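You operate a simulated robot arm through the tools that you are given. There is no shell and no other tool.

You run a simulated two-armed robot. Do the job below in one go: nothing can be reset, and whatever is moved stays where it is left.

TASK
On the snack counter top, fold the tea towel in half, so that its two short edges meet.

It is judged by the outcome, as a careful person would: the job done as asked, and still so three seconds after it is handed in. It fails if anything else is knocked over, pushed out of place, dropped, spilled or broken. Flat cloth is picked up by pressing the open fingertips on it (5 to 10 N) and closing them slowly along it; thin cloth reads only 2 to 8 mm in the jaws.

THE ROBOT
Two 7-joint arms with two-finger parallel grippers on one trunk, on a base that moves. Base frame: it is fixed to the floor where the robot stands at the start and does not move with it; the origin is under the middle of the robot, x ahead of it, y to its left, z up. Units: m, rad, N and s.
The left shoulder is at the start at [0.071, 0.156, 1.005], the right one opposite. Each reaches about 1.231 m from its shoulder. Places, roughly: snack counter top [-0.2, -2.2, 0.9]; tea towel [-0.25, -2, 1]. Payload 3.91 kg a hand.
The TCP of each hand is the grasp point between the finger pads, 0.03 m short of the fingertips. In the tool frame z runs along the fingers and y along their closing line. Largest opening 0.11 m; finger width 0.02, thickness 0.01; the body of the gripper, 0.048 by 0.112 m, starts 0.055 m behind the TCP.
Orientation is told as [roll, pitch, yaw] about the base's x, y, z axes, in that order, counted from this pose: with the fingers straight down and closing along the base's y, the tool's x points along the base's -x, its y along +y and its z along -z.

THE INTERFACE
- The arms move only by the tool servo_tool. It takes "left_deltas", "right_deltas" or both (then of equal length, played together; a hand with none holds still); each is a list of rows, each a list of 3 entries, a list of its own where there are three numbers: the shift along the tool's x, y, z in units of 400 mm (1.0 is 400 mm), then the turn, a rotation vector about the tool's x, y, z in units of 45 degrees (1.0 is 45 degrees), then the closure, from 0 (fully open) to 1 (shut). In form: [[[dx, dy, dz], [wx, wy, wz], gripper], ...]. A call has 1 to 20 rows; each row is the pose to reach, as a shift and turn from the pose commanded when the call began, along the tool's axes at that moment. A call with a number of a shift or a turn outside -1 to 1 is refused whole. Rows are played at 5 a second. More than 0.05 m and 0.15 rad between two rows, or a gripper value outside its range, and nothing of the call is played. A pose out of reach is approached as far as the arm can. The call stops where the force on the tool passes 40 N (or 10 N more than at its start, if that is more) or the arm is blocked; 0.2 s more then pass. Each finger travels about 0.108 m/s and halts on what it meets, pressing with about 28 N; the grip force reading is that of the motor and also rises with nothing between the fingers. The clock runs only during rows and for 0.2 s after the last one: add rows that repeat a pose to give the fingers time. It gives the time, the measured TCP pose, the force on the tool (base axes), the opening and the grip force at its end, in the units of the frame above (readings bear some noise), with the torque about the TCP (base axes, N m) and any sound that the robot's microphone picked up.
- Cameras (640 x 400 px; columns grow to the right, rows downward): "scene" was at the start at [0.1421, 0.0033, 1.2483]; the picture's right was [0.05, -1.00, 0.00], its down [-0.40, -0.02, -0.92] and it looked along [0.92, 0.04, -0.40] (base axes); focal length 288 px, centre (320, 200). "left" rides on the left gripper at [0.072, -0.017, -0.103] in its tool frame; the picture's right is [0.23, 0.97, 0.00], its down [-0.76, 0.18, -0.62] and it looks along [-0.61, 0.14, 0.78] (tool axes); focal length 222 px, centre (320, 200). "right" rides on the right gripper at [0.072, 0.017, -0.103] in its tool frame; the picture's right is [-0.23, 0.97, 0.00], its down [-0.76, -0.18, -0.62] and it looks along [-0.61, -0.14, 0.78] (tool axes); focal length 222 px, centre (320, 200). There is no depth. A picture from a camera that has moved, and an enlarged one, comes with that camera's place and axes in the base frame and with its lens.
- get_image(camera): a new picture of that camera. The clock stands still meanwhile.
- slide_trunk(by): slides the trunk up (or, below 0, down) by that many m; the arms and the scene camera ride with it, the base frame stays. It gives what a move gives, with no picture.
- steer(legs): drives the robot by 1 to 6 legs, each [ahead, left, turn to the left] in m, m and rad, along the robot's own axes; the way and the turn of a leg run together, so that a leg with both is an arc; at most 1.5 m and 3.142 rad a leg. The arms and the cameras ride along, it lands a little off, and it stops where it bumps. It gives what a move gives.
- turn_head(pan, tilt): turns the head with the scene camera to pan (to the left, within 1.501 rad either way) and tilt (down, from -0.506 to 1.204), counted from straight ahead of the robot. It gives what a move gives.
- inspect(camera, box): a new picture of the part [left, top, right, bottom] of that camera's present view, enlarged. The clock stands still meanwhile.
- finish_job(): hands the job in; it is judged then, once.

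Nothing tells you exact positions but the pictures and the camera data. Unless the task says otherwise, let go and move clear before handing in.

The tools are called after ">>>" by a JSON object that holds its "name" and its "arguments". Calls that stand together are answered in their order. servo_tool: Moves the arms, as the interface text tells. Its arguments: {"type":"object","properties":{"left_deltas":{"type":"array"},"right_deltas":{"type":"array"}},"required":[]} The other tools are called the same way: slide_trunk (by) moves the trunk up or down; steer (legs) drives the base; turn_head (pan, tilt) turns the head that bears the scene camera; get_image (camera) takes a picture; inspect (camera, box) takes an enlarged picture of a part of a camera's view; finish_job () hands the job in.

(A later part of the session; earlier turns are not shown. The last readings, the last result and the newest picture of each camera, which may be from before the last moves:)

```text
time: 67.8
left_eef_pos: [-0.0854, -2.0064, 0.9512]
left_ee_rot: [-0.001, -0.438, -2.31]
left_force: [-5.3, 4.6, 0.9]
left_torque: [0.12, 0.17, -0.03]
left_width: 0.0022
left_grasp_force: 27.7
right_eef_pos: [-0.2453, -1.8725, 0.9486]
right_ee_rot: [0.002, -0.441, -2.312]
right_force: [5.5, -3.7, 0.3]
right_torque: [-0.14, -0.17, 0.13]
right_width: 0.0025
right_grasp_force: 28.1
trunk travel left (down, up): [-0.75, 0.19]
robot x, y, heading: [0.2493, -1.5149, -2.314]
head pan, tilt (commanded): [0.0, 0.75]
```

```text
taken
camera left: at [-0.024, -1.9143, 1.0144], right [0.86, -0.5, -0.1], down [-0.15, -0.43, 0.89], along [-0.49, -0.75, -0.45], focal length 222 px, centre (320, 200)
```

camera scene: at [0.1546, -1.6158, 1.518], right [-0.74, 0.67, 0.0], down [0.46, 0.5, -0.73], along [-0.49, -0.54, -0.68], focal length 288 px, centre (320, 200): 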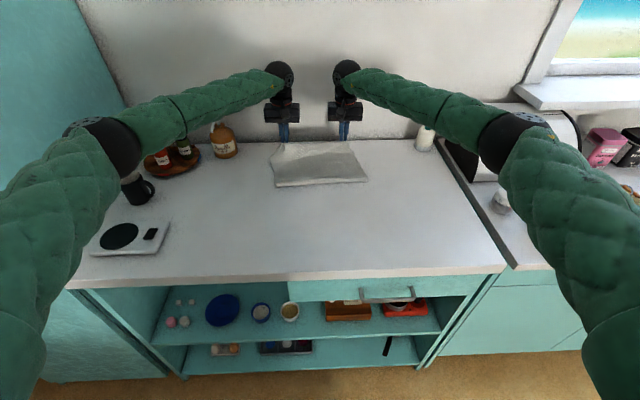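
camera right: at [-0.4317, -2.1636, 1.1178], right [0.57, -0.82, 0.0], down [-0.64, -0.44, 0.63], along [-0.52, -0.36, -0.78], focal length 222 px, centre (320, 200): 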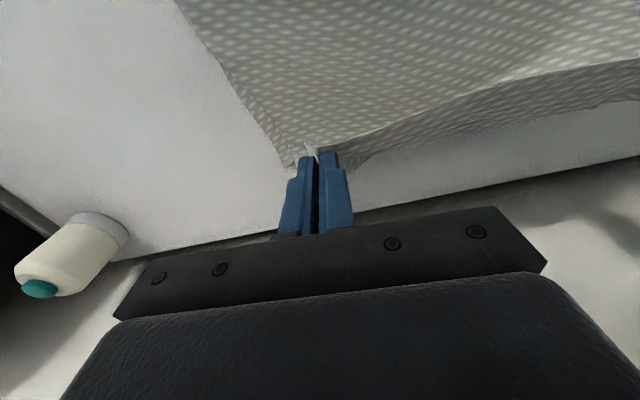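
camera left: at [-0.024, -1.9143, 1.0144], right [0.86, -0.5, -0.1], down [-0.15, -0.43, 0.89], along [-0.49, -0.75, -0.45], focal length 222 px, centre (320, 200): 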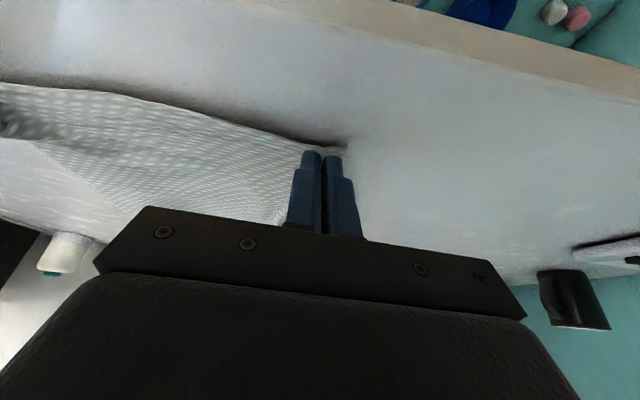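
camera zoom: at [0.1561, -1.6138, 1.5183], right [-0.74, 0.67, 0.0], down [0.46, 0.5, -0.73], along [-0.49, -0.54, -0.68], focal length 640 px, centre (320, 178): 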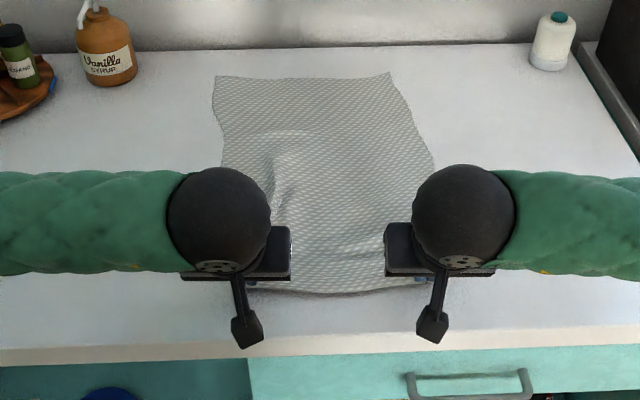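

The towel is back flat with its far edge unmoved. I'll pull it gently taut, touch the hem down and open the jaws slowly so the gathers spread out again.

>>> {"name": "servo_tool", "arguments": {"left_deltas": [[[0.0133, 0, 0.005], [0, 0, 0], 1.0], [[0.0266, 0, 0.0097], [0, 0, 0], 1.0], [[0.0266, 0, 0.0097], [0, 0, 0], 0.95], [[0.0266, 0, 0.0097], [0, 0, 0], 0.9], [[0.0266, 0, 0.0097], [0, 0, 0], 0.85], [[0.0266, 0, 0.0097], [0, 0, 0], 0.8], [[0.0266, 0, 0.0097], [0, 0, 0], 0.75], [[0.0266, 0, 0.0097], [0, 0, 0], 0.7], [[0.0266, 0, 0.0097], [0, 0, 0], 0.65], [[0.0266, 0, 0.0097], [0, 0, 0], 0.6]], "right_deltas": [[[0.0117, 0, 0.0015], [0, 0, 0], 1.0], [[0.0234, 0, 0.0029], [0, 0, 0], 1.0], [[0.0234, 0, 0.0029], [0, 0, 0], 0.95], [[0.0234, 0, 0.0029], [0, 0, 0], 0.9], [[0.0234, 0, 0.0029], [0, 0, 0], 0.85], [[0.0234, 0, 0.0029], [0, 0, 0], 0.8], [[0.0234, 0, 0.0029], [0, 0, 0], 0.75], [[0.0234, 0, 0.0029], [0, 0, 0], 0.7], [[0.0234, 0, 0.0029], [0, 0, 0], 0.65], [[0.0234, 0, 0.0029], [0, 0, 0], 0.6]]}}

>>> {"name": "inspect", "arguments": {"camera": "left", "box": [160, 60, 480, 260]}}

>>> {"name": "inspect", "arguments": {"camera": "right", "box": [160, 60, 480, 260]}}

```text
time: 70.0
left_eef_pos: [-0.0816, -2.0016, 0.9435]
left_ee_rot: [-0.002, -0.438, -2.309]
left_force: [-0.8, -0.4, -0.1]
left_torque: [0.01, 0.04, 0.02]
left_width: 0.0439
left_grasp_force: 0.0
right_eef_pos: [-0.2385, -1.866, 0.9453]
right_ee_rot: [0.001, -0.442, -2.313]
right_force: [-0.5, -0.9, 0.6]
right_torque: [0.01, -0.02, -0.02]
right_width: 0.0441
right_grasp_force: 0.0
trunk travel left (down, up): [-0.75, 0.19]
robot x, y, heading: [0.2477, -1.5116, -2.309]
head pan, tilt (commanded): [0.0, 0.75]
```

```text
2.00 times, centred on (320, 160) of left
camera zoom: at [-0.0186, -1.9092, 1.0064], right [0.86, -0.5, -0.1], down [-0.15, -0.43, 0.89], along [-0.49, -0.75, -0.45], focal length 444 px, centre (320, 280)
```

zoom: 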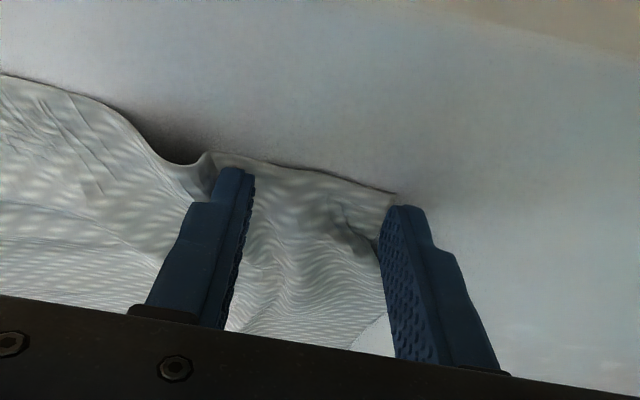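

```text
2.00 times, centred on (320, 160) of right
camera zoom: at [-0.1528, -1.7952, 1.0071], right [0.58, -0.81, 0.1], down [-0.42, -0.19, 0.89], along [-0.7, -0.56, -0.45], focal length 444 px, centre (320, 280)
```

zoom: 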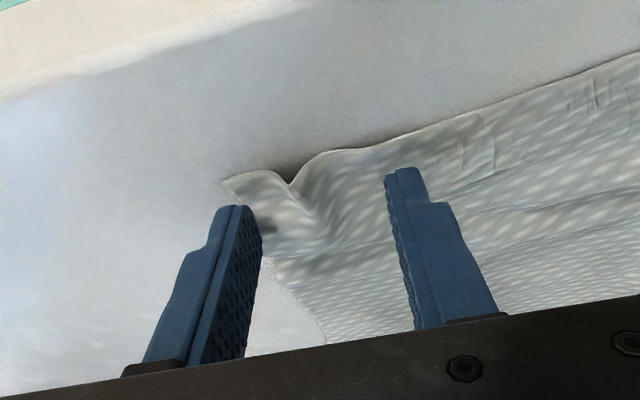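

The gathers spread well. I'll lift both hands clear and look at the whole towel.

>>> {"name": "servo_tool", "arguments": {"left_deltas": [[[-0.0211, 0, -0.0453], [0, 0, 0], 0.6], [[-0.0422, 0, -0.0906], [0, 0, 0], 0.6], [[0.0, 0, -0.14], [0, 0, 0], 0.6], [[0.0498, 0, -0.1887], [0, 0, 0], 0.6]], "right_deltas": [[[-0.0211, 0, -0.0453], [0, 0, 0], 0.6], [[-0.0422, 0, -0.0906], [0, 0, 0], 0.6], [[0.0, 0, -0.14], [0, 0, 0], 0.6], [[0.0498, 0, -0.1887], [0, 0, 0], 0.6]]}}

>>> {"name": "inspect", "arguments": {"camera": "scene", "box": [200, 120, 440, 300]}}

>>> {"name": "get_image", "arguments": {"camera": "left"}}

>>> {"name": "get_image", "arguments": {"camera": "right"}}

```text
time: 71.0
left_eef_pos: [-0.0471, -1.9643, 1.0027]
left_ee_rot: [-0.001, -0.437, -2.311]
left_force: [-0.3, 0.0, 0.7]
left_torque: [-0.03, 0.0, 0.01]
left_width: 0.0443
left_grasp_force: 0.0
right_eef_pos: [-0.2018, -1.8279, 1.0019]
right_ee_rot: [0.002, -0.444, -2.313]
right_force: [-0.7, 0.6, -0.3]
right_torque: [0.0, 0.06, 0.04]
right_width: 0.0437
right_grasp_force: 0.1
trunk travel left (down, up): [-0.75, 0.19]
robot x, y, heading: [0.2482, -1.518, -2.313]
head pan, tilt (commanded): [0.0, 0.75]
```

```text
2.22 times, centred on (320, 210) of scene
camera zoom: at [0.1565, -1.6136, 1.5182], right [-0.74, 0.67, 0.0], down [0.46, 0.5, -0.73], along [-0.49, -0.54, -0.68], focal length 640 px, centre (320, 178)
```

zoom: 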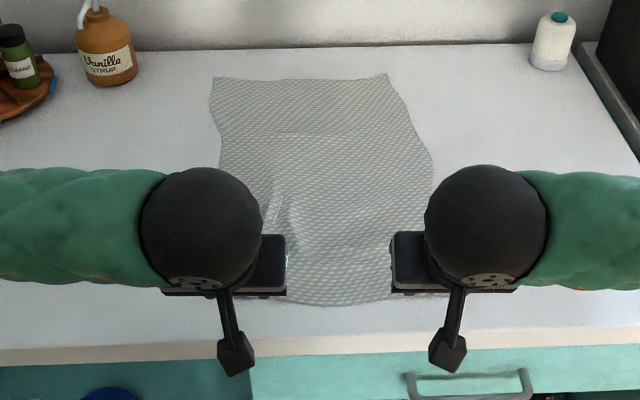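

```text
taken
camera left: at [0.0146, -1.8728, 1.0653], right [0.86, -0.5, -0.1], down [-0.15, -0.43, 0.89], along [-0.49, -0.75, -0.45], focal length 222 px, centre (320, 200)
```

left: 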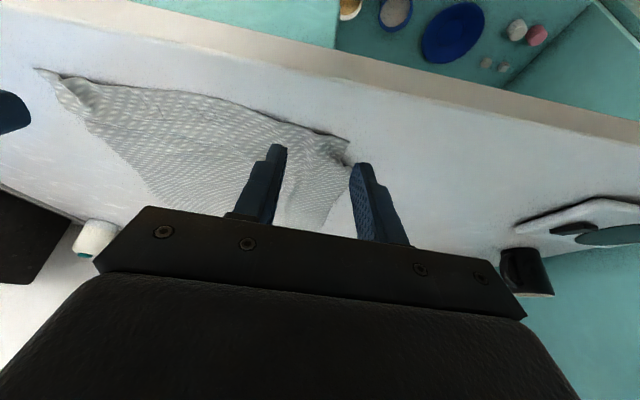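

```text
taken
camera right: at [-0.1151, -1.7577, 1.0649], right [0.58, -0.81, 0.1], down [-0.42, -0.19, 0.89], along [-0.7, -0.56, -0.45], focal length 222 px, centre (320, 200)
```

right: 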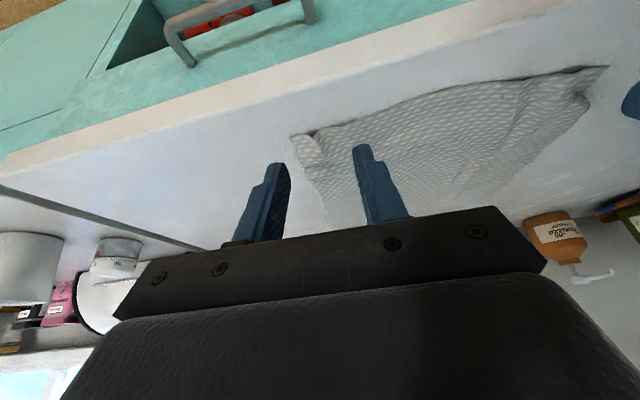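

The towel is flat again apart from small wrinkles, near corners at about (0.584, 0.117) and (0.581, −0.151) ahead/left. Now I'll tilt both hands another 40° so the fingers point mostly forward (25° below horizontal) for the low-angle pinch.

>>> {"name": "servo_tool", "arguments": {"left_deltas": [[[0, -0.002, 0], [0, -0.1481, 0], 0.6], [[0, -0.004, 0], [0, -0.2963, 0], 0.6], [[0, -0.006, 0], [0, -0.4444, 0], 0.6], [[0, -0.008, 0], [0, -0.5926, 0], 0.6], [[0, -0.01, 0], [0, -0.7407, 0], 0.6], [[0, -0.0125, 0], [0, -0.8889, 0], 0.6]], "right_deltas": [[[0, 0.002, 0], [0, -0.1481, 0], 0.6], [[0, 0.004, 0], [0, -0.2963, 0], 0.6], [[0, 0.006, 0], [0, -0.4444, 0], 0.6], [[0, 0.008, 0], [0, -0.5926, 0], 0.6], [[0, 0.01, 0], [0, -0.7407, 0], 0.6], [[0, 0.0125, 0], [0, -0.8889, 0], 0.6]]}}

>>> {"name": "get_image", "arguments": {"camera": "scene"}}

>>> {"name": "get_image", "arguments": {"camera": "left"}}

>>> {"name": "get_image", "arguments": {"camera": "right"}}

```text
time: 72.6
left_eef_pos: [-0.0431, -1.9535, 0.9914]
left_ee_rot: [-0.002, -1.108, -2.302]
left_force: [0.1, 0.1, 0.3]
left_torque: [0.0, -0.03, -0.05]
left_width: 0.044
left_grasp_force: 0.0
right_eef_pos: [-0.1548, -1.827, 0.9644]
right_ee_rot: [-0.011, -1.017, -2.315]
right_force: [0.5, -0.4, -0.1]
right_torque: [-0.03, -0.02, 0.01]
right_width: 0.0442
right_grasp_force: 0.0
right hand out of reach, approached as far as the arm can: row 3, 4, 5, 6
trunk travel left (down, up): [-0.75, 0.19]
robot x, y, heading: [0.2505, -1.5135, -2.304]
head pan, tilt (commanded): [0.0, 0.75]
stopped in row 6 (right hand): the arm was blocked; the commanded pose is now the measured one
```

```text
taken
camera scene: at [0.1601, -1.6138, 1.5182], right [-0.74, 0.67, 0.0], down [0.46, 0.5, -0.73], along [-0.49, -0.54, -0.68], focal length 288 px, centre (320, 200)
```

scene: 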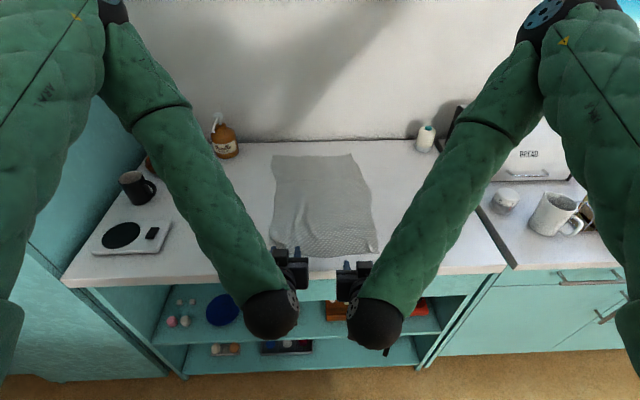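

```text
taken
camera left: at [0.0288, -1.8493, 0.9725], right [0.79, -0.58, -0.2], down [0.28, 0.04, 0.96], along [-0.54, -0.82, 0.19], focal length 222 px, centre (320, 200)
```

left: 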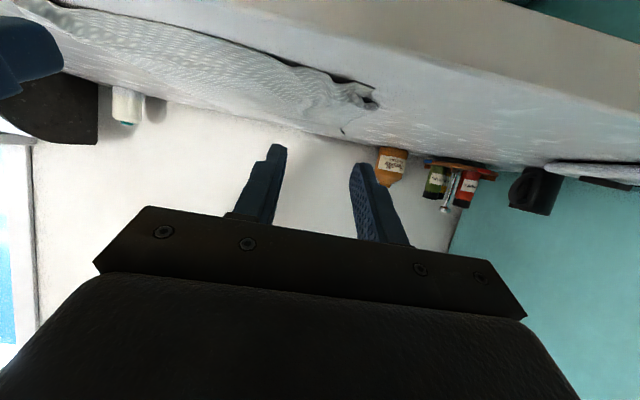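

```text
taken
camera right: at [-0.056, -1.7447, 0.9562], right [0.63, -0.75, 0.19], down [-0.04, 0.21, 0.98], along [-0.78, -0.62, 0.11], focal length 222 px, centre (320, 200)
```

right: 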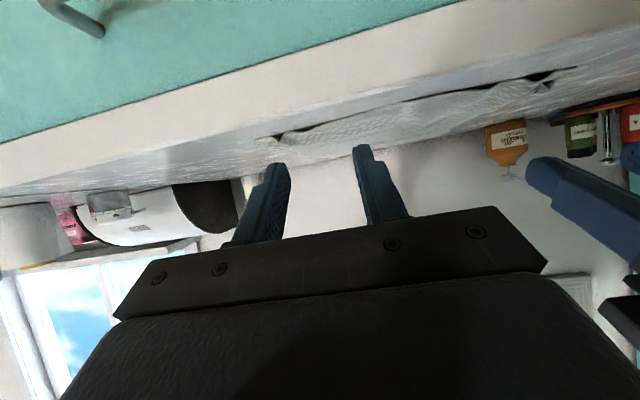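

The left hand got to the low angle, but the right arm is cramped this close to the counter. I'll back the base up 0.12 m (there is about 0.2 m free behind), raise the hands and lower the trunk a little so the arms can point forward comfortably.

>>> {"name": "steer", "arguments": {"legs": [[-0.12, 0, 0]]}}

>>> {"name": "servo_tool", "arguments": {"left_deltas": [[[-0.056, 0, -0.0279], [0, 0.05, 0], 0.6], [[-0.112, 0, -0.0558], [0, 0.1, 0], 0.6], [[-0.168, 0, -0.0837], [0, 0.15, 0], 0.6], [[-0.2237, 0, -0.1115], [0, 0.2, 0], 0.6], [[-0.28, 0, -0.1394], [0, 0.25, 0], 0.6], [[-0.3356, 0, -0.1673], [0, 0.3, 0], 0.6]], "right_deltas": [[[-0.06, -0.0137, -0.0372], [0, 0.03, 0], 0.6], [[-0.1205, -0.0275, -0.0745], [0, 0.06, 0], 0.6], [[-0.1807, -0.0412, -0.1117], [0, 0.09, 0], 0.6], [[-0.241, -0.055, -0.149], [0, 0.12, 0], 0.6], [[-0.3012, -0.0687, -0.1862], [0, 0.15, 0], 0.6], [[-0.3615, -0.0825, -0.2235], [0, 0.184, 0], 0.6]]}}

>>> {"name": "get_image", "arguments": {"camera": "scene"}}

```text
time: 73.8
left_eef_pos: [0.0348, -1.8631, 0.99]
left_ee_rot: [0.001, -1.108, -2.306]
left_force: [-0.4, 1.0, 0.6]
left_torque: [0.04, -0.01, 0.03]
left_width: 0.044
left_grasp_force: 0.1
right_eef_pos: [-0.0765, -1.7386, 0.9629]
right_ee_rot: [-0.008, -1.018, -2.319]
right_force: [0.3, 0.2, 0.4]
right_torque: [0.01, 0.01, 0.01]
right_width: 0.0438
right_grasp_force: 0.1
trunk travel left (down, up): [-0.75, 0.19]
robot x, y, heading: [0.3255, -1.4269, -2.305]
head pan, tilt (commanded): [0.0, 0.75]
```

```text
time: 75.2
left_eef_pos: [-0.0071, -1.8769, 1.1394]
left_ee_rot: [0.002, -0.871, -2.307]
left_force: [-0.8, 0.3, -0.4]
left_torque: [0.01, 0.03, 0.02]
left_width: 0.0441
left_grasp_force: 0.1
left hand out of reach, approached as far as the arm can: row 1, 2, 3, 4, 5, 6
right_eef_pos: [-0.1198, -1.7896, 1.1192]
right_ee_rot: [-0.007, -0.872, -2.319]
right_force: [0.2, -0.5, -1.2]
right_torque: [-0.02, 0.0, -0.02]
right_width: 0.0441
right_grasp_force: 0.1
right hand out of reach, approached as far as the arm can: row 1, 2, 3, 4, 5, 6
trunk travel left (down, up): [-0.75, 0.19]
robot x, y, heading: [0.3258, -1.4276, -2.307]
head pan, tilt (commanded): [0.0, 0.75]
```

```text
taken
camera scene: at [0.239, -1.5232, 1.5183], right [-0.74, 0.67, 0.0], down [0.46, 0.5, -0.73], along [-0.49, -0.54, -0.68], focal length 288 px, centre (320, 200)
```

scene: 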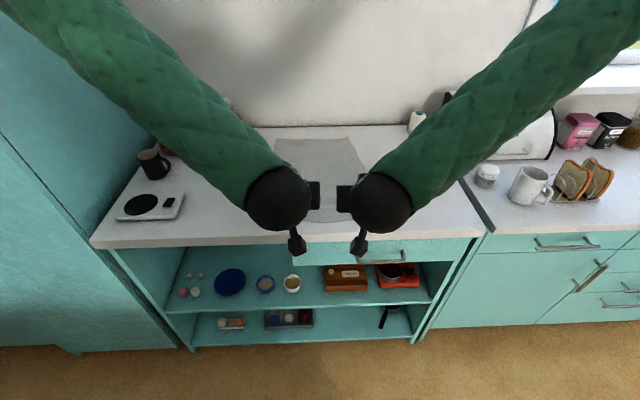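

The arms are cramped when the hands are high and close. Raising the trunk and reaching lower and further forward gives them room, so I'll lift the trunk 0.15 m and then bring the hands forward and down.

>>> {"name": "slide_trunk", "arguments": {"by": 0.15}}

>>> {"name": "servo_tool", "arguments": {"left_deltas": [[[-0.0322, 0.006, 0.0958], [0, 0, 0], 0.6], [[-0.0322, 0.012, 0.2], [0, 0, 0], 0.6], [[-0.0322, 0.018, 0.3], [0, 0, 0], 0.6], [[0.03, 0.024, 0.38], [0, 0, 0], 0.6], [[0.09, 0.03, 0.46], [0, 0, 0], 0.6], [[0.15, 0.036, 0.53], [0, 0, 0], 0.6]], "right_deltas": [[[-0.0322, -0.008, 0.0958], [0, 0, 0], 0.6], [[-0.0322, -0.016, 0.2], [0, 0, 0], 0.6], [[-0.0322, -0.024, 0.3], [0, 0, 0], 0.6], [[0.03, -0.032, 0.38], [0, 0, 0], 0.6], [[0.09, -0.04, 0.46], [0, 0, 0], 0.6], [[0.15, -0.048, 0.53], [0, 0, 0], 0.6]]}}

>>> {"name": "get_image", "arguments": {"camera": "scene"}}

```text
time: 77.0
left_eef_pos: [-0.0084, -1.8773, 1.2867]
left_ee_rot: [0.003, -0.872, -2.305]
left_force: [-0.2, -0.6, 0.6]
left_torque: [0.0, -0.02, 0.02]
left_width: 0.044
left_grasp_force: 0.1
right_eef_pos: [-0.1208, -1.7906, 1.2697]
right_ee_rot: [-0.008, -0.873, -2.318]
right_force: [0.6, 0.2, -0.2]
right_torque: [0.02, 0.0, -0.01]
right_width: 0.0442
right_grasp_force: 0.1
trunk travel left (down, up): [-0.9, 0.04]
robot x, y, heading: [0.3308, -1.4294, -2.312]
head pan, tilt (commanded): [0.0, 0.75]
```

```text
time: 78.4
left_eef_pos: [-0.0831, -1.983, 1.1033]
left_ee_rot: [0.002, -0.871, -2.306]
left_force: [0.4, -0.5, 0.7]
left_torque: [0.02, -0.02, 0.01]
left_width: 0.0439
left_grasp_force: 0.2
right_eef_pos: [-0.2201, -1.8687, 1.0871]
right_ee_rot: [-0.007, -0.872, -2.319]
right_force: [-0.7, 0.2, 0.2]
right_torque: [0.02, 0.01, 0.02]
right_width: 0.0439
right_grasp_force: 0.0
trunk travel left (down, up): [-0.9, 0.04]
robot x, y, heading: [0.3297, -1.4242, -2.307]
head pan, tilt (commanded): [0.0, 0.75]
```

```text
taken
camera scene: at [0.2362, -1.5261, 1.6683], right [-0.74, 0.67, 0.0], down [0.46, 0.5, -0.73], along [-0.49, -0.54, -0.68], focal length 288 px, centre (320, 200)
```

scene: 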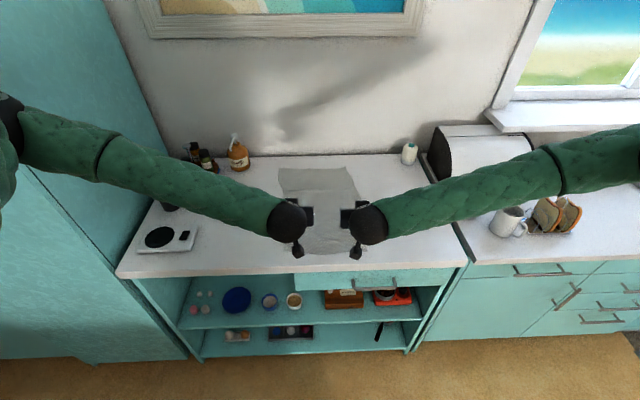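

The arms now have a natural posture. In the new robot frame the near corners are at about (0.704, 0.115) and (0.701, −0.153). I'll tilt to 65° and bring the hands down to hover just above the hem.

>>> {"name": "servo_tool", "arguments": {"left_deltas": [[[0.0465, 0.0055, 0.0364], [0, -0.0667, 0], 0.6], [[0.093, 0.011, 0.0728], [0, -0.1333, 0], 0.6], [[0.1395, 0.0165, 0.1092], [0, -0.2, 0], 0.6], [[0.186, 0.022, 0.1456], [0, -0.2667, 0], 0.6], [[0.2325, 0.0275, 0.182], [0, -0.3333, 0], 0.6]], "right_deltas": [[[0.0426, -0.004, 0.0286], [0, -0.0667, 0], 0.6], [[0.0852, -0.008, 0.0572], [0, -0.1333, 0], 0.6], [[0.1278, -0.012, 0.0858], [0, -0.2, 0], 0.6], [[0.1704, -0.016, 0.1144], [0, -0.2667, 0], 0.6], [[0.213, -0.02, 0.143], [0, -0.3333, 0], 0.6]]}}

>>> {"name": "inspect", "arguments": {"camera": "scene", "box": [200, 120, 440, 300]}}

>>> {"name": "get_image", "arguments": {"camera": "left"}}

>>> {"name": "get_image", "arguments": {"camera": "right"}}

```text
time: 79.4
left_eef_pos: [-0.0957, -1.972, 1.031]
left_ee_rot: [0.038, -1.05, -2.303]
left_force: [7.0, -2.2, 2.0]
left_torque: [0.3, 0.24, -0.65]
left_width: 0.0442
left_grasp_force: 0.1
left hand out of reach, approached as far as the arm can: row 3, 4, 5
right_eef_pos: [-0.1932, -1.8985, 1.0349]
right_ee_rot: [-0.066, -1.042, -2.306]
right_force: [-5.4, 2.3, -1.5]
right_torque: [-0.09, 0.04, 0.36]
right_width: 0.0438
right_grasp_force: 0.0
right hand out of reach, approached as far as the arm can: row 2, 3, 4, 5
trunk travel left (down, up): [-0.9, 0.04]
robot x, y, heading: [0.3282, -1.4232, -2.309]
head pan, tilt (commanded): [0.0, 0.75]
stopped in row 5 (left hand): the force on the tool passed its limit at 52 N (the readings are from after the stop); the commanded pose is now the measured one
```

```text
2.22 times, centred on (320, 210) of scene
camera zoom: at [0.2386, -1.5307, 1.6679], right [-0.74, 0.67, 0.0], down [0.46, 0.51, -0.73], along [-0.49, -0.54, -0.68], focal length 640 px, centre (320, 178)
```

zoom: 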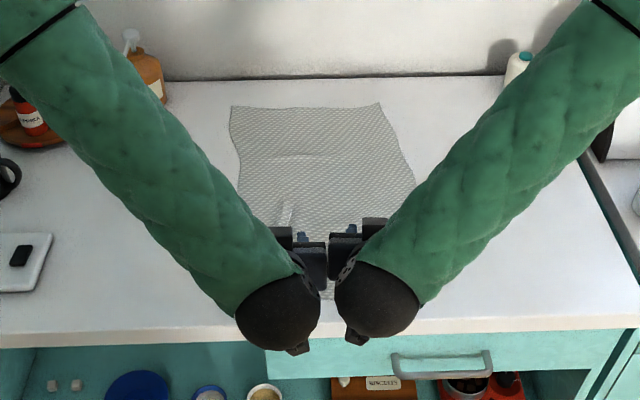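

```text
taken
camera left: at [-0.0264, -1.8659, 1.02], right [0.82, -0.54, -0.18], down [0.23, 0.02, 0.97], along [-0.52, -0.84, 0.14], focal length 222 px, centre (320, 200)
```

left: 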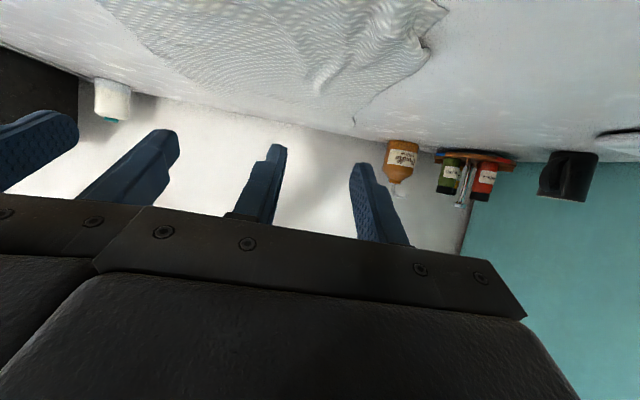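

```text
taken
camera right: at [-0.0912, -1.8204, 1.0245], right [0.61, -0.78, 0.16], down [0.01, 0.21, 0.98], along [-0.8, -0.59, 0.14], focal length 222 px, centre (320, 200)
```

right: 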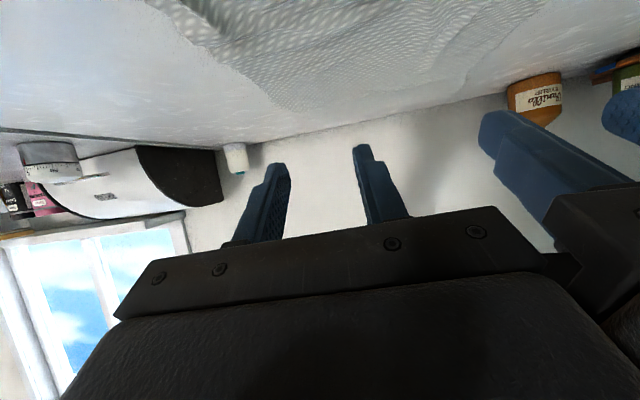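

The hands squeezed together because the wrists can't tilt that flat here (the elbows sit forward). I'll separate them, lift and return to the 25° tilt, which works; the hem can instead be unrolled by drawing it further toward the wall before letting go.

>>> {"name": "servo_tool", "arguments": {"left_deltas": [[[0, 0.05, 0], [0, 0, 0], 0.6], [[-0.036, 0.06, -0.021], [0.008, 0.13, 0], 0.6], [[-0.072, 0.07, -0.042], [0.016, 0.26, 0], 0.6], [[-0.108, 0.075, -0.0625], [0.024, 0.39, 0], 0.6], [[-0.144, 0.075, -0.083], [0.032, 0.52, 0], 0.6], [[-0.18, 0.075, -0.104], [0.04, 0.65, 0], 0.6], [[-0.2165, 0.075, -0.125], [0.0484, 0.778, 0], 0.6]], "right_deltas": [[[0, -0.05, 0], [0, 0, 0], 0.6], [[-0.036, -0.07, -0.021], [-0.014, 0.13, 0], 0.6], [[-0.072, -0.085, -0.042], [-0.028, 0.26, 0], 0.6], [[-0.108, -0.1, -0.0625], [-0.042, 0.39, 0], 0.6], [[-0.144, -0.1, -0.083], [-0.056, 0.52, 0], 0.6], [[-0.18, -0.1, -0.104], [-0.07, 0.65, 0], 0.6], [[-0.2165, -0.1, -0.125], [-0.084, 0.778, 0], 0.6]]}}

>>> {"name": "get_image", "arguments": {"camera": "scene"}}

```text
time: 81.0
left_eef_pos: [-0.0763, -1.9841, 1.1356]
left_ee_rot: [-0.007, -0.441, -2.296]
left_force: [0.2, 0.0, 0.0]
left_torque: [-0.03, 0.0, 0.01]
left_width: 0.044
left_grasp_force: 0.1
left hand out of reach, approached as far as the arm can: row 1
right_eef_pos: [-0.2201, -1.8682, 1.1395]
right_ee_rot: [0.023, -0.43, -2.331]
right_force: [-0.2, 0.0, 0.3]
right_torque: [-0.04, 0.01, 0.0]
right_width: 0.044
right_grasp_force: 0.0
right hand out of reach, approached as far as the arm can: row 1
trunk travel left (down, up): [-0.9, 0.04]
robot x, y, heading: [0.327, -1.4246, -2.306]
head pan, tilt (commanded): [0.0, 0.75]
```

```text
taken
camera scene: at [0.2369, -1.5246, 1.6681], right [-0.74, 0.67, 0.0], down [0.46, 0.5, -0.73], along [-0.49, -0.54, -0.68], focal length 288 px, centre (320, 200)
```

scene: 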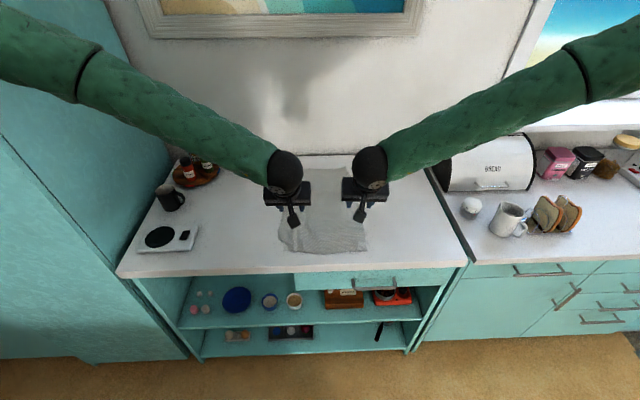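

Hands are apart again and upright. I'll return the base and trunk to the earlier, well-behaved position (forward 0.12 m, trunk down 0.15 m), after raising the hands a bit for clearance.

>>> {"name": "servo_tool", "arguments": {"left_deltas": [[[0.0166, 0, -0.063], [0, 0, 0], 0.6], [[0.0332, 0, -0.126], [0, 0, 0], 0.6], [[0.0498, 0, -0.1887], [0, 0, 0], 0.6]], "right_deltas": [[[0.0166, 0, -0.063], [0, 0, 0], 0.6], [[0.0332, 0, -0.126], [0, 0, 0], 0.6], [[0.0498, 0, -0.1887], [0, 0, 0], 0.6]]}}

>>> {"name": "steer", "arguments": {"legs": [[0.13, 0, 0]]}}

>>> {"name": "slide_trunk", "arguments": {"by": -0.15}}

>>> {"name": "get_image", "arguments": {"camera": "scene"}}

>>> {"name": "get_image", "arguments": {"camera": "left"}}

>>> {"name": "get_image", "arguments": {"camera": "right"}}

```text
time: 81.8
left_eef_pos: [-0.0423, -1.9485, 1.1964]
left_ee_rot: [-0.008, -0.442, -2.297]
left_force: [0.1, 0.7, -0.3]
left_torque: [0.03, -0.02, 0.0]
left_width: 0.0439
left_grasp_force: 0.1
right_eef_pos: [-0.1861, -1.832, 1.1982]
right_ee_rot: [0.019, -0.434, -2.326]
right_force: [0.6, -0.2, 0.4]
right_torque: [-0.01, 0.03, -0.02]
right_width: 0.044
right_grasp_force: 0.1
trunk travel left (down, up): [-0.9, 0.04]
robot x, y, heading: [0.3298, -1.4214, -2.31]
head pan, tilt (commanded): [0.0, 0.75]
```

```text
time: 83.1
left_eef_pos: [-0.1262, -2.0416, 1.196]
left_ee_rot: [-0.006, -0.443, -2.293]
left_force: [-0.3, 0.0, -1.1]
left_torque: [0.02, 0.01, -0.01]
left_width: 0.0442
left_grasp_force: 0.0
right_eef_pos: [-0.2713, -1.9246, 1.1982]
right_ee_rot: [0.021, -0.434, -2.328]
right_force: [-0.6, -0.2, -0.1]
right_torque: [0.01, -0.01, 0.0]
right_width: 0.0438
right_grasp_force: 0.1
trunk travel left (down, up): [-0.9, 0.04]
robot x, y, heading: [0.2427, -1.5228, -2.307]
head pan, tilt (commanded): [0.0, 0.75]
```

```text
time: 84.8
left_eef_pos: [-0.1258, -2.0426, 1.046]
left_ee_rot: [-0.008, -0.442, -2.293]
left_force: [0.2, 0.3, -0.1]
left_torque: [0.03, 0.02, -0.03]
left_width: 0.0442
left_grasp_force: 0.0
right_eef_pos: [-0.2712, -1.9264, 1.0472]
right_ee_rot: [0.02, -0.433, -2.329]
right_force: [1.2, 0.1, -0.4]
right_torque: [-0.01, 0.02, 0.0]
right_width: 0.0439
right_grasp_force: 0.0
trunk travel left (down, up): [-0.75, 0.19]
robot x, y, heading: [0.2436, -1.5169, -2.308]
head pan, tilt (commanded): [0.0, 0.75]
```

```text
taken
camera scene: at [0.1518, -1.6189, 1.5182], right [-0.74, 0.67, 0.0], down [0.46, 0.51, -0.73], along [-0.49, -0.54, -0.68], focal length 288 px, centre (320, 200)
```

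scene: 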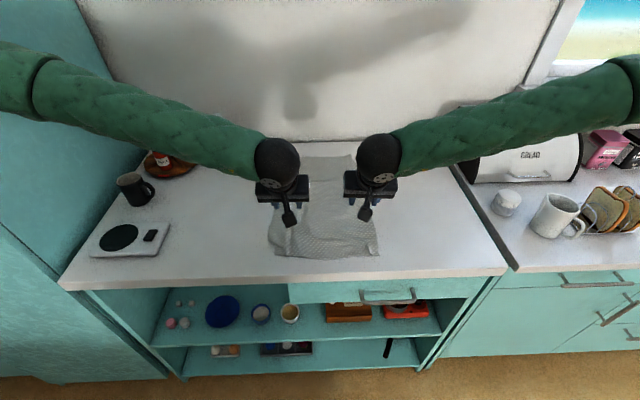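

```text
taken
camera left: at [-0.0653, -1.95, 1.1085], right [0.86, -0.49, -0.1], down [-0.14, -0.44, 0.89], along [-0.48, -0.75, -0.45], focal length 222 px, centre (320, 200)
```

left: 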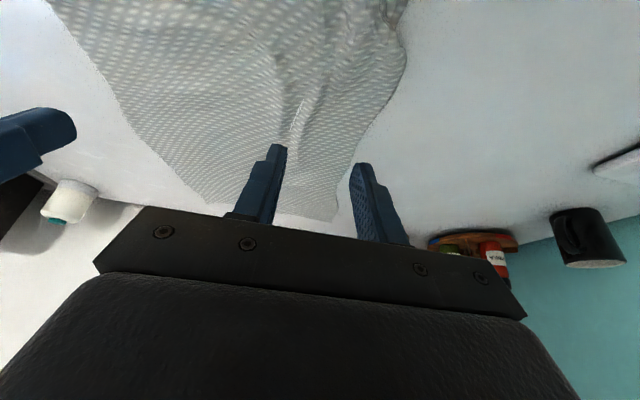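

```text
taken
camera right: at [-0.1844, -1.8558, 1.1111], right [0.57, -0.81, 0.11], down [-0.43, -0.18, 0.88], along [-0.7, -0.55, -0.46], focal length 222 px, centre (320, 200)
```

right: 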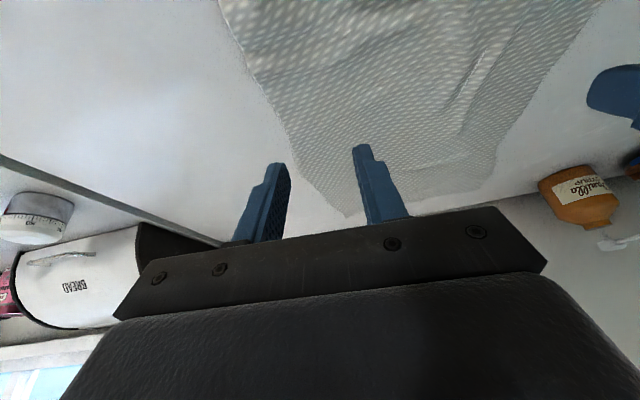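

The towel lies flat with one long wrinkle on the left; near corners at (0.58, 0.116) and (0.58, −0.152). I'll bring the hands back to the near corners at a 35° tilt, correcting small roll/yaw errors.

>>> {"name": "servo_tool", "arguments": {"left_deltas": [[[0.055, 0.001, 0.03], [-0.0006, -0.0556, 0.0042], 0.6], [[0.11, 0.0025, 0.06], [-0.0012, -0.1111, 0.0084], 0.6], [[0.165, 0.004, 0.09], [-0.0018, -0.1667, 0.0125], 0.6], [[0.2205, 0.005, 0.1205], [-0.0024, -0.2222, 0.0167], 0.6]], "right_deltas": [[[0.062, -0.0056, 0.0278], [0.0035, -0.0556, -0.0062], 0.6], [[0.124, -0.0112, 0.0555], [0.007, -0.1111, -0.0124], 0.6], [[0.186, -0.0169, 0.0833], [0.0104, -0.1667, -0.0186], 0.6], [[0.2483, -0.0225, 0.111], [0.0139, -0.2222, -0.0248], 0.6]]}}

>>> {"name": "inspect", "arguments": {"camera": "left", "box": [160, 60, 480, 260]}}

>>> {"name": "inspect", "arguments": {"camera": "right", "box": [160, 60, 480, 260]}}

>>> {"name": "inspect", "arguments": {"camera": "scene", "box": [200, 120, 440, 300]}}

```text
time: 85.8
left_eef_pos: [-0.0876, -1.9994, 0.9638]
left_ee_rot: [0.002, -0.617, -2.307]
left_force: [-0.8, 0.6, -0.9]
left_torque: [0.03, -0.01, 0.02]
left_width: 0.0442
left_grasp_force: 0.0
right_eef_pos: [-0.2274, -1.8688, 0.965]
right_ee_rot: [0.0, -0.609, -2.309]
right_force: [-0.3, -0.8, -0.5]
right_torque: [0.02, 0.01, 0.04]
right_width: 0.0439
right_grasp_force: 0.0
trunk travel left (down, up): [-0.75, 0.19]
robot x, y, heading: [0.2421, -1.5194, -2.306]
head pan, tilt (commanded): [0.0, 0.75]
```

```text
2.00 times, centred on (320, 160) of left
camera zoom: at [-0.0199, -1.9002, 1.0068], right [0.85, -0.52, -0.13], down [-0.04, -0.31, 0.95], along [-0.53, -0.8, -0.29], focal length 444 px, centre (320, 280)
```

zoom: 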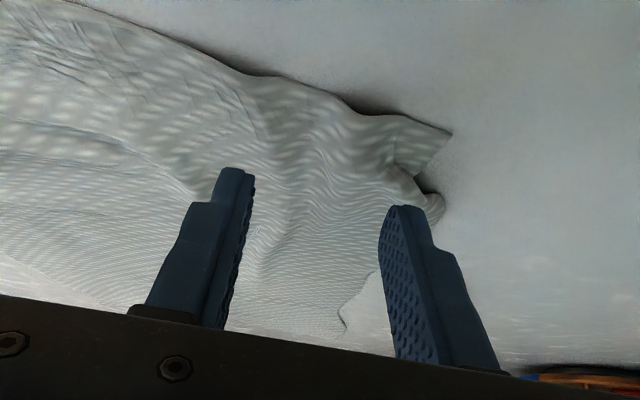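

```text
2.00 times, centred on (320, 160) of right
camera zoom: at [-0.1339, -1.7911, 1.0096], right [0.6, -0.79, 0.13], down [-0.31, -0.08, 0.95], along [-0.74, -0.6, -0.29], focal length 444 px, centre (320, 280)
```

zoom: 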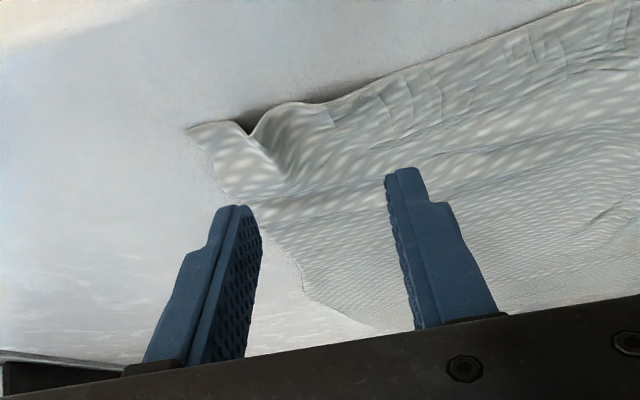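

```text
2.22 times, centred on (320, 210) of scene
camera zoom: at [0.1513, -1.6192, 1.5183], right [-0.74, 0.67, 0.0], down [0.46, 0.51, -0.73], along [-0.49, -0.54, -0.68], focal length 640 px, centre (320, 178)
```

zoom: 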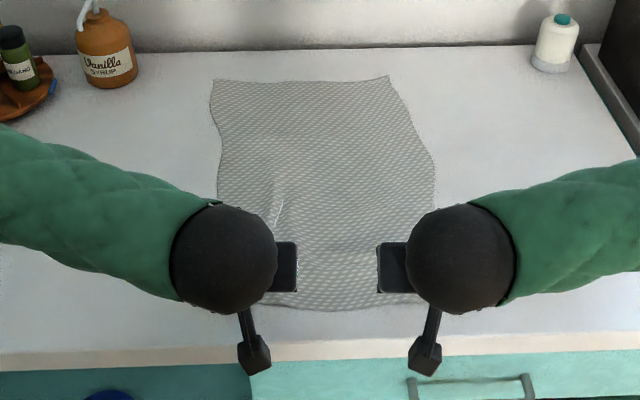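

Both fingertip pairs are positioned just inside the near corners. Descending to about 4 mm above contact and then in fine steps.

>>> {"name": "servo_tool", "arguments": {"left_deltas": [[[0.013, 0.004, 0.0184], [0, 0, 0], 0.6], [[0.0261, 0.0075, 0.0367], [0, 0, 0], 0.6]], "right_deltas": [[[0.013, -0.004, 0.0184], [0, 0, 0], 0.6], [[0.0261, -0.0075, 0.0367], [0, 0, 0], 0.6]]}}

>>> {"name": "servo_tool", "arguments": {"left_deltas": [[[0.0029, 0, 0.0041], [0, 0, 0], 0.6], [[0.0029, 0, 0.0041], [0, 0, 0], 0.6]], "right_deltas": [[[0.0029, 0, 0.0041], [0, 0, 0], 0.6], [[0.0029, 0, 0.0041], [0, 0, 0], 0.6]]}}

>>> {"name": "servo_tool", "arguments": {"left_deltas": [[[0.0022, 0, 0.003], [0, 0, 0], 0.6], [[0.0022, 0, 0.003], [0, 0, 0], 0.6]], "right_deltas": [[[0.0022, 0, 0.003], [0, 0, 0], 0.6], [[0.0022, 0, 0.003], [0, 0, 0], 0.6]]}}

```text
time: 86.4
left_eef_pos: [-0.0861, -2.0013, 0.9467]
left_ee_rot: [0.003, -0.617, -2.308]
left_force: [-0.5, 0.2, 0.4]
left_torque: [0.0, -0.01, 0.01]
left_width: 0.044
left_grasp_force: 0.1
right_eef_pos: [-0.2287, -1.8665, 0.9492]
right_ee_rot: [0.0, -0.608, -2.309]
right_force: [0.7, -0.1, -0.3]
right_torque: [0.02, 0.0, -0.01]
right_width: 0.044
right_grasp_force: 0.0
trunk travel left (down, up): [-0.75, 0.19]
robot x, y, heading: [0.2416, -1.518, -2.313]
head pan, tilt (commanded): [0.0, 0.75]
```

```text
time: 87.0
left_eef_pos: [-0.0853, -2.0005, 0.9452]
left_ee_rot: [0.002, -0.614, -2.31]
left_force: [-0.9, 0.7, 0.2]
left_torque: [-0.02, -0.02, 0.01]
left_width: 0.0439
left_grasp_force: 0.0
right_eef_pos: [-0.2285, -1.8668, 0.9457]
right_ee_rot: [-0.002, -0.606, -2.309]
right_force: [0.2, -0.4, -0.5]
right_torque: [-0.01, -0.02, -0.01]
right_width: 0.0441
right_grasp_force: 0.0
trunk travel left (down, up): [-0.75, 0.19]
robot x, y, heading: [0.2413, -1.5226, -2.311]
head pan, tilt (commanded): [0.0, 0.75]
```

```text
time: 87.6
left_eef_pos: [-0.0836, -2.002, 0.9428]
left_ee_rot: [0.0, -0.615, -2.31]
left_force: [-0.2, 0.1, -0.3]
left_torque: [0.0, 0.0, 0.0]
left_width: 0.0438
left_grasp_force: 0.1
right_eef_pos: [-0.2299, -1.8662, 0.9447]
right_ee_rot: [-0.003, -0.608, -2.309]
right_force: [0.3, -0.2, -0.2]
right_torque: [-0.01, 0.01, 0.01]
right_width: 0.0438
right_grasp_force: 0.1
trunk travel left (down, up): [-0.75, 0.19]
robot x, y, heading: [0.2449, -1.52, -2.312]
head pan, tilt (commanded): [0.0, 0.75]
```

No contact yet at 0.943; continuing in 1 mm steps.

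>>> {"name": "servo_tool", "arguments": {"left_deltas": [[[0.00145, 0, 0.00204], [0, 0, 0], 0.6], [[0.00145, 0, 0.00204], [0, 0, 0], 0.6]], "right_deltas": [[[0.0022, 0, 0.003], [0, 0, 0], 0.6], [[0.0022, 0, 0.003], [0, 0, 0], 0.6]]}}

>>> {"name": "servo_tool", "arguments": {"left_deltas": [[[0.00145, 0, 0.00204], [0, 0, 0], 0.6], [[0.00145, 0, 0.00204], [0, 0, 0], 0.6]], "right_deltas": [[[0.00145, 0, 0.00204], [0, 0, 0], 0.6], [[0.00145, 0, 0.00204], [0, 0, 0], 0.6]]}}

```text
time: 88.2
left_eef_pos: [-0.0835, -2.0006, 0.9421]
left_ee_rot: [0.004, -0.616, -2.309]
left_force: [0.0, 0.4, 2.8]
left_torque: [-0.03, 0.03, 0.0]
left_width: 0.0443
left_grasp_force: 0.0
right_eef_pos: [-0.2288, -1.8659, 0.9427]
right_ee_rot: [0.0, -0.607, -2.307]
right_force: [-0.3, -0.5, -0.4]
right_torque: [-0.01, 0.02, -0.01]
right_width: 0.044
right_grasp_force: 0.0
trunk travel left (down, up): [-0.75, 0.19]
robot x, y, heading: [0.2445, -1.5165, -2.307]
head pan, tilt (commanded): [0.0, 0.75]
```

```text
time: 88.8
left_eef_pos: [-0.0841, -2.0008, 0.9419]
left_ee_rot: [0.003, -0.618, -2.309]
left_force: [-0.1, -1.1, 7.7]
left_torque: [-0.14, 0.03, 0.02]
left_width: 0.0439
left_grasp_force: 0.1
right_eef_pos: [-0.2287, -1.8659, 0.9427]
right_ee_rot: [0.0, -0.609, -2.309]
right_force: [-0.7, 1.1, 3.6]
right_torque: [-0.04, 0.01, -0.03]
right_width: 0.0439
right_grasp_force: 0.1
trunk travel left (down, up): [-0.75, 0.19]
robot x, y, heading: [0.2449, -1.5171, -2.306]
head pan, tilt (commanded): [0.0, 0.75]
```

Left presses 7.7 N, right 3.6 N, both fairly evenly shared. I'll press the right a touch more and close both slowly, checking midway.

>>> {"name": "servo_tool", "arguments": {"left_deltas": [[[0, 0, 0], [0, 0, 0], 0.6], [[0, 0, 0], [0, 0, 0], 0.62], [[0, 0, 0], [0, 0, 0], 0.64], [[0, 0, 0], [0, 0, 0], 0.66], [[0, 0, 0], [0, 0, 0], 0.68], [[0, 0, 0], [0, 0, 0], 0.7], [[0, 0, 0], [0, 0, 0], 0.72], [[0, 0, 0], [0, 0, 0], 0.74], [[0, 0, 0], [0, 0, 0], 0.76]], "right_deltas": [[[0.0006, 0, 0.0008], [0, 0, 0], 0.6], [[0.0006, 0, 0.0008], [0, 0, 0], 0.62], [[0.0006, 0, 0.0008], [0, 0, 0], 0.64], [[0.0006, 0, 0.0008], [0, 0, 0], 0.66], [[0.0006, 0, 0.0008], [0, 0, 0], 0.68], [[0.0006, 0, 0.0008], [0, 0, 0], 0.7], [[0.0006, 0, 0.0008], [0, 0, 0], 0.72], [[0.0006, 0, 0.0008], [0, 0, 0], 0.74], [[0.0006, 0, 0.0008], [0, 0, 0], 0.76]]}}

>>> {"name": "inspect", "arguments": {"camera": "left", "box": [160, 60, 480, 260]}}

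>>> {"name": "inspect", "arguments": {"camera": "right", "box": [160, 60, 480, 260]}}

```text
time: 90.8
left_eef_pos: [-0.0828, -2.0003, 0.9405]
left_ee_rot: [0.003, -0.618, -2.309]
left_force: [-0.7, 0.1, 11.6]
left_torque: [-0.12, 0.03, 0.0]
left_width: 0.0255
left_grasp_force: 0.0
right_eef_pos: [-0.2301, -1.8649, 0.9416]
right_ee_rot: [0.0, -0.609, -2.31]
right_force: [-0.3, -1.1, 8.7]
right_torque: [-0.07, 0.04, 0.0]
right_width: 0.0261
right_grasp_force: 0.1
trunk travel left (down, up): [-0.75, 0.19]
robot x, y, heading: [0.2424, -1.521, -2.313]
head pan, tilt (commanded): [0.0, 0.75]
```

```text
2.00 times, centred on (320, 160) of left
camera zoom: at [-0.0153, -1.9017, 0.9842], right [0.85, -0.52, -0.13], down [-0.04, -0.31, 0.95], along [-0.53, -0.8, -0.29], focal length 444 px, centre (320, 280)
```

zoom: 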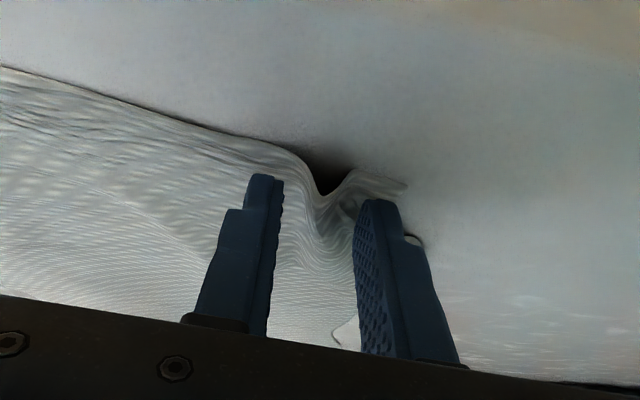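

```text
2.00 times, centred on (320, 160) of right
camera zoom: at [-0.1366, -1.7881, 0.9851], right [0.6, -0.79, 0.13], down [-0.31, -0.08, 0.95], along [-0.74, -0.6, -0.29], focal length 444 px, centre (320, 280)
```

zoom: 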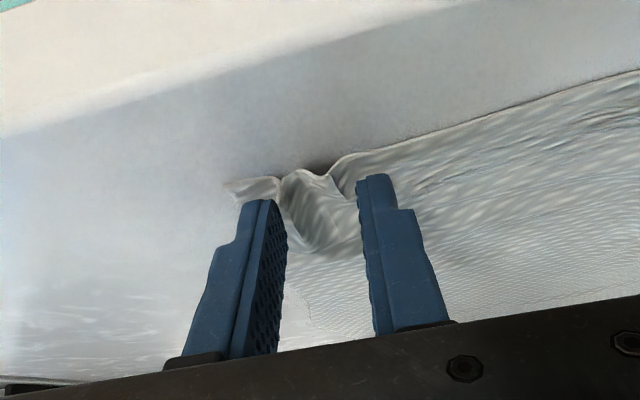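

Ridges are forming in both jaws this time. Continuing to close both fully.

>>> {"name": "servo_tool", "arguments": {"left_deltas": [[[0, 0, 0], [0, 0, 0], 0.78], [[0, 0, 0], [0, 0, 0], 0.8], [[0, 0, 0], [0, 0, 0], 0.82], [[0, 0, 0], [0, 0, 0], 0.84], [[0, 0, 0], [0, 0, 0], 0.86], [[0, 0, 0], [0, 0, 0], 0.88], [[0, 0, 0], [0, 0, 0], 0.9], [[0, 0, 0], [0, 0, 0], 0.92], [[0, 0, 0], [0, 0, 0], 0.94], [[0, 0, 0], [0, 0, 0], 0.96], [[0, 0, 0], [0, 0, 0], 0.98], [[0, 0, 0], [0, 0, 0], 1.0], [[0, 0, 0], [0, 0, 0], 1.0], [[0, 0, 0], [0, 0, 0], 1.0]], "right_deltas": [[[0, 0, 0], [0, 0, 0], 0.78], [[0, 0, 0], [0, 0, 0], 0.8], [[0, 0, 0], [0, 0, 0], 0.82], [[0, 0, 0], [0, 0, 0], 0.84], [[0, 0, 0], [0, 0, 0], 0.86], [[0, 0, 0], [0, 0, 0], 0.88], [[0, 0, 0], [0, 0, 0], 0.9], [[0, 0, 0], [0, 0, 0], 0.92], [[0, 0, 0], [0, 0, 0], 0.94], [[0, 0, 0], [0, 0, 0], 0.96], [[0, 0, 0], [0, 0, 0], 0.98], [[0, 0, 0], [0, 0, 0], 1.0], [[0, 0, 0], [0, 0, 0], 1.0], [[0, 0, 0], [0, 0, 0], 1.0]]}}

>>> {"name": "inspect", "arguments": {"camera": "left", "box": [160, 60, 480, 260]}}

>>> {"name": "inspect", "arguments": {"camera": "right", "box": [160, 60, 480, 260]}}

```text
time: 93.8
left_eef_pos: [-0.0837, -2.0006, 0.9412]
left_ee_rot: [0.001, -0.618, -2.308]
left_force: [-7.3, 6.8, 11.2]
left_torque: [0.12, 0.28, -0.06]
left_width: 0.0027
left_grasp_force: 28.3
right_eef_pos: [-0.2275, -1.8661, 0.9416]
right_ee_rot: [-0.001, -0.608, -2.309]
right_force: [7.6, -7.1, 11.0]
right_torque: [-0.25, -0.14, 0.13]
right_width: 0.0034
right_grasp_force: 28.3
trunk travel left (down, up): [-0.75, 0.19]
robot x, y, heading: [0.2431, -1.5194, -2.31]
head pan, tilt (commanded): [0.0, 0.75]
```

```text
2.00 times, centred on (320, 160) of left
camera zoom: at [-0.0153, -1.9016, 0.9843], right [0.85, -0.52, -0.13], down [-0.04, -0.31, 0.95], along [-0.53, -0.8, -0.29], focal length 444 px, centre (320, 280)
```

zoom: 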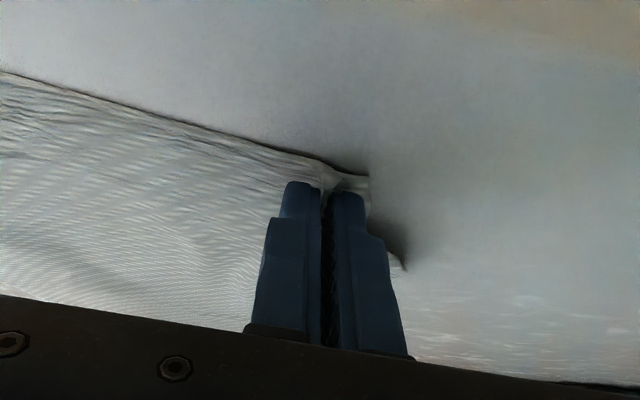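

```text
2.00 times, centred on (320, 160) of right
camera zoom: at [-0.1364, -1.7881, 0.9852], right [0.6, -0.79, 0.13], down [-0.31, -0.08, 0.95], along [-0.74, -0.6, -0.29], focal length 444 px, centre (320, 280)
```

zoom: 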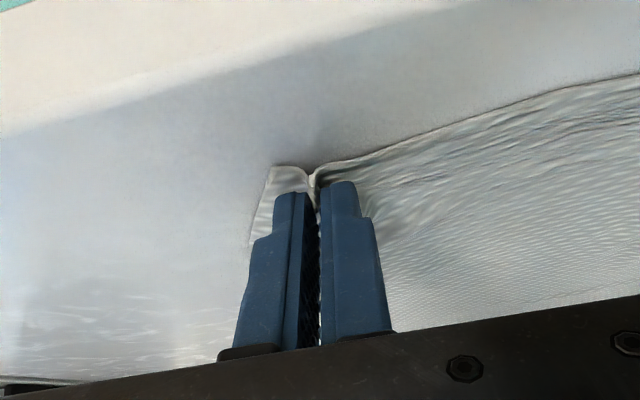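

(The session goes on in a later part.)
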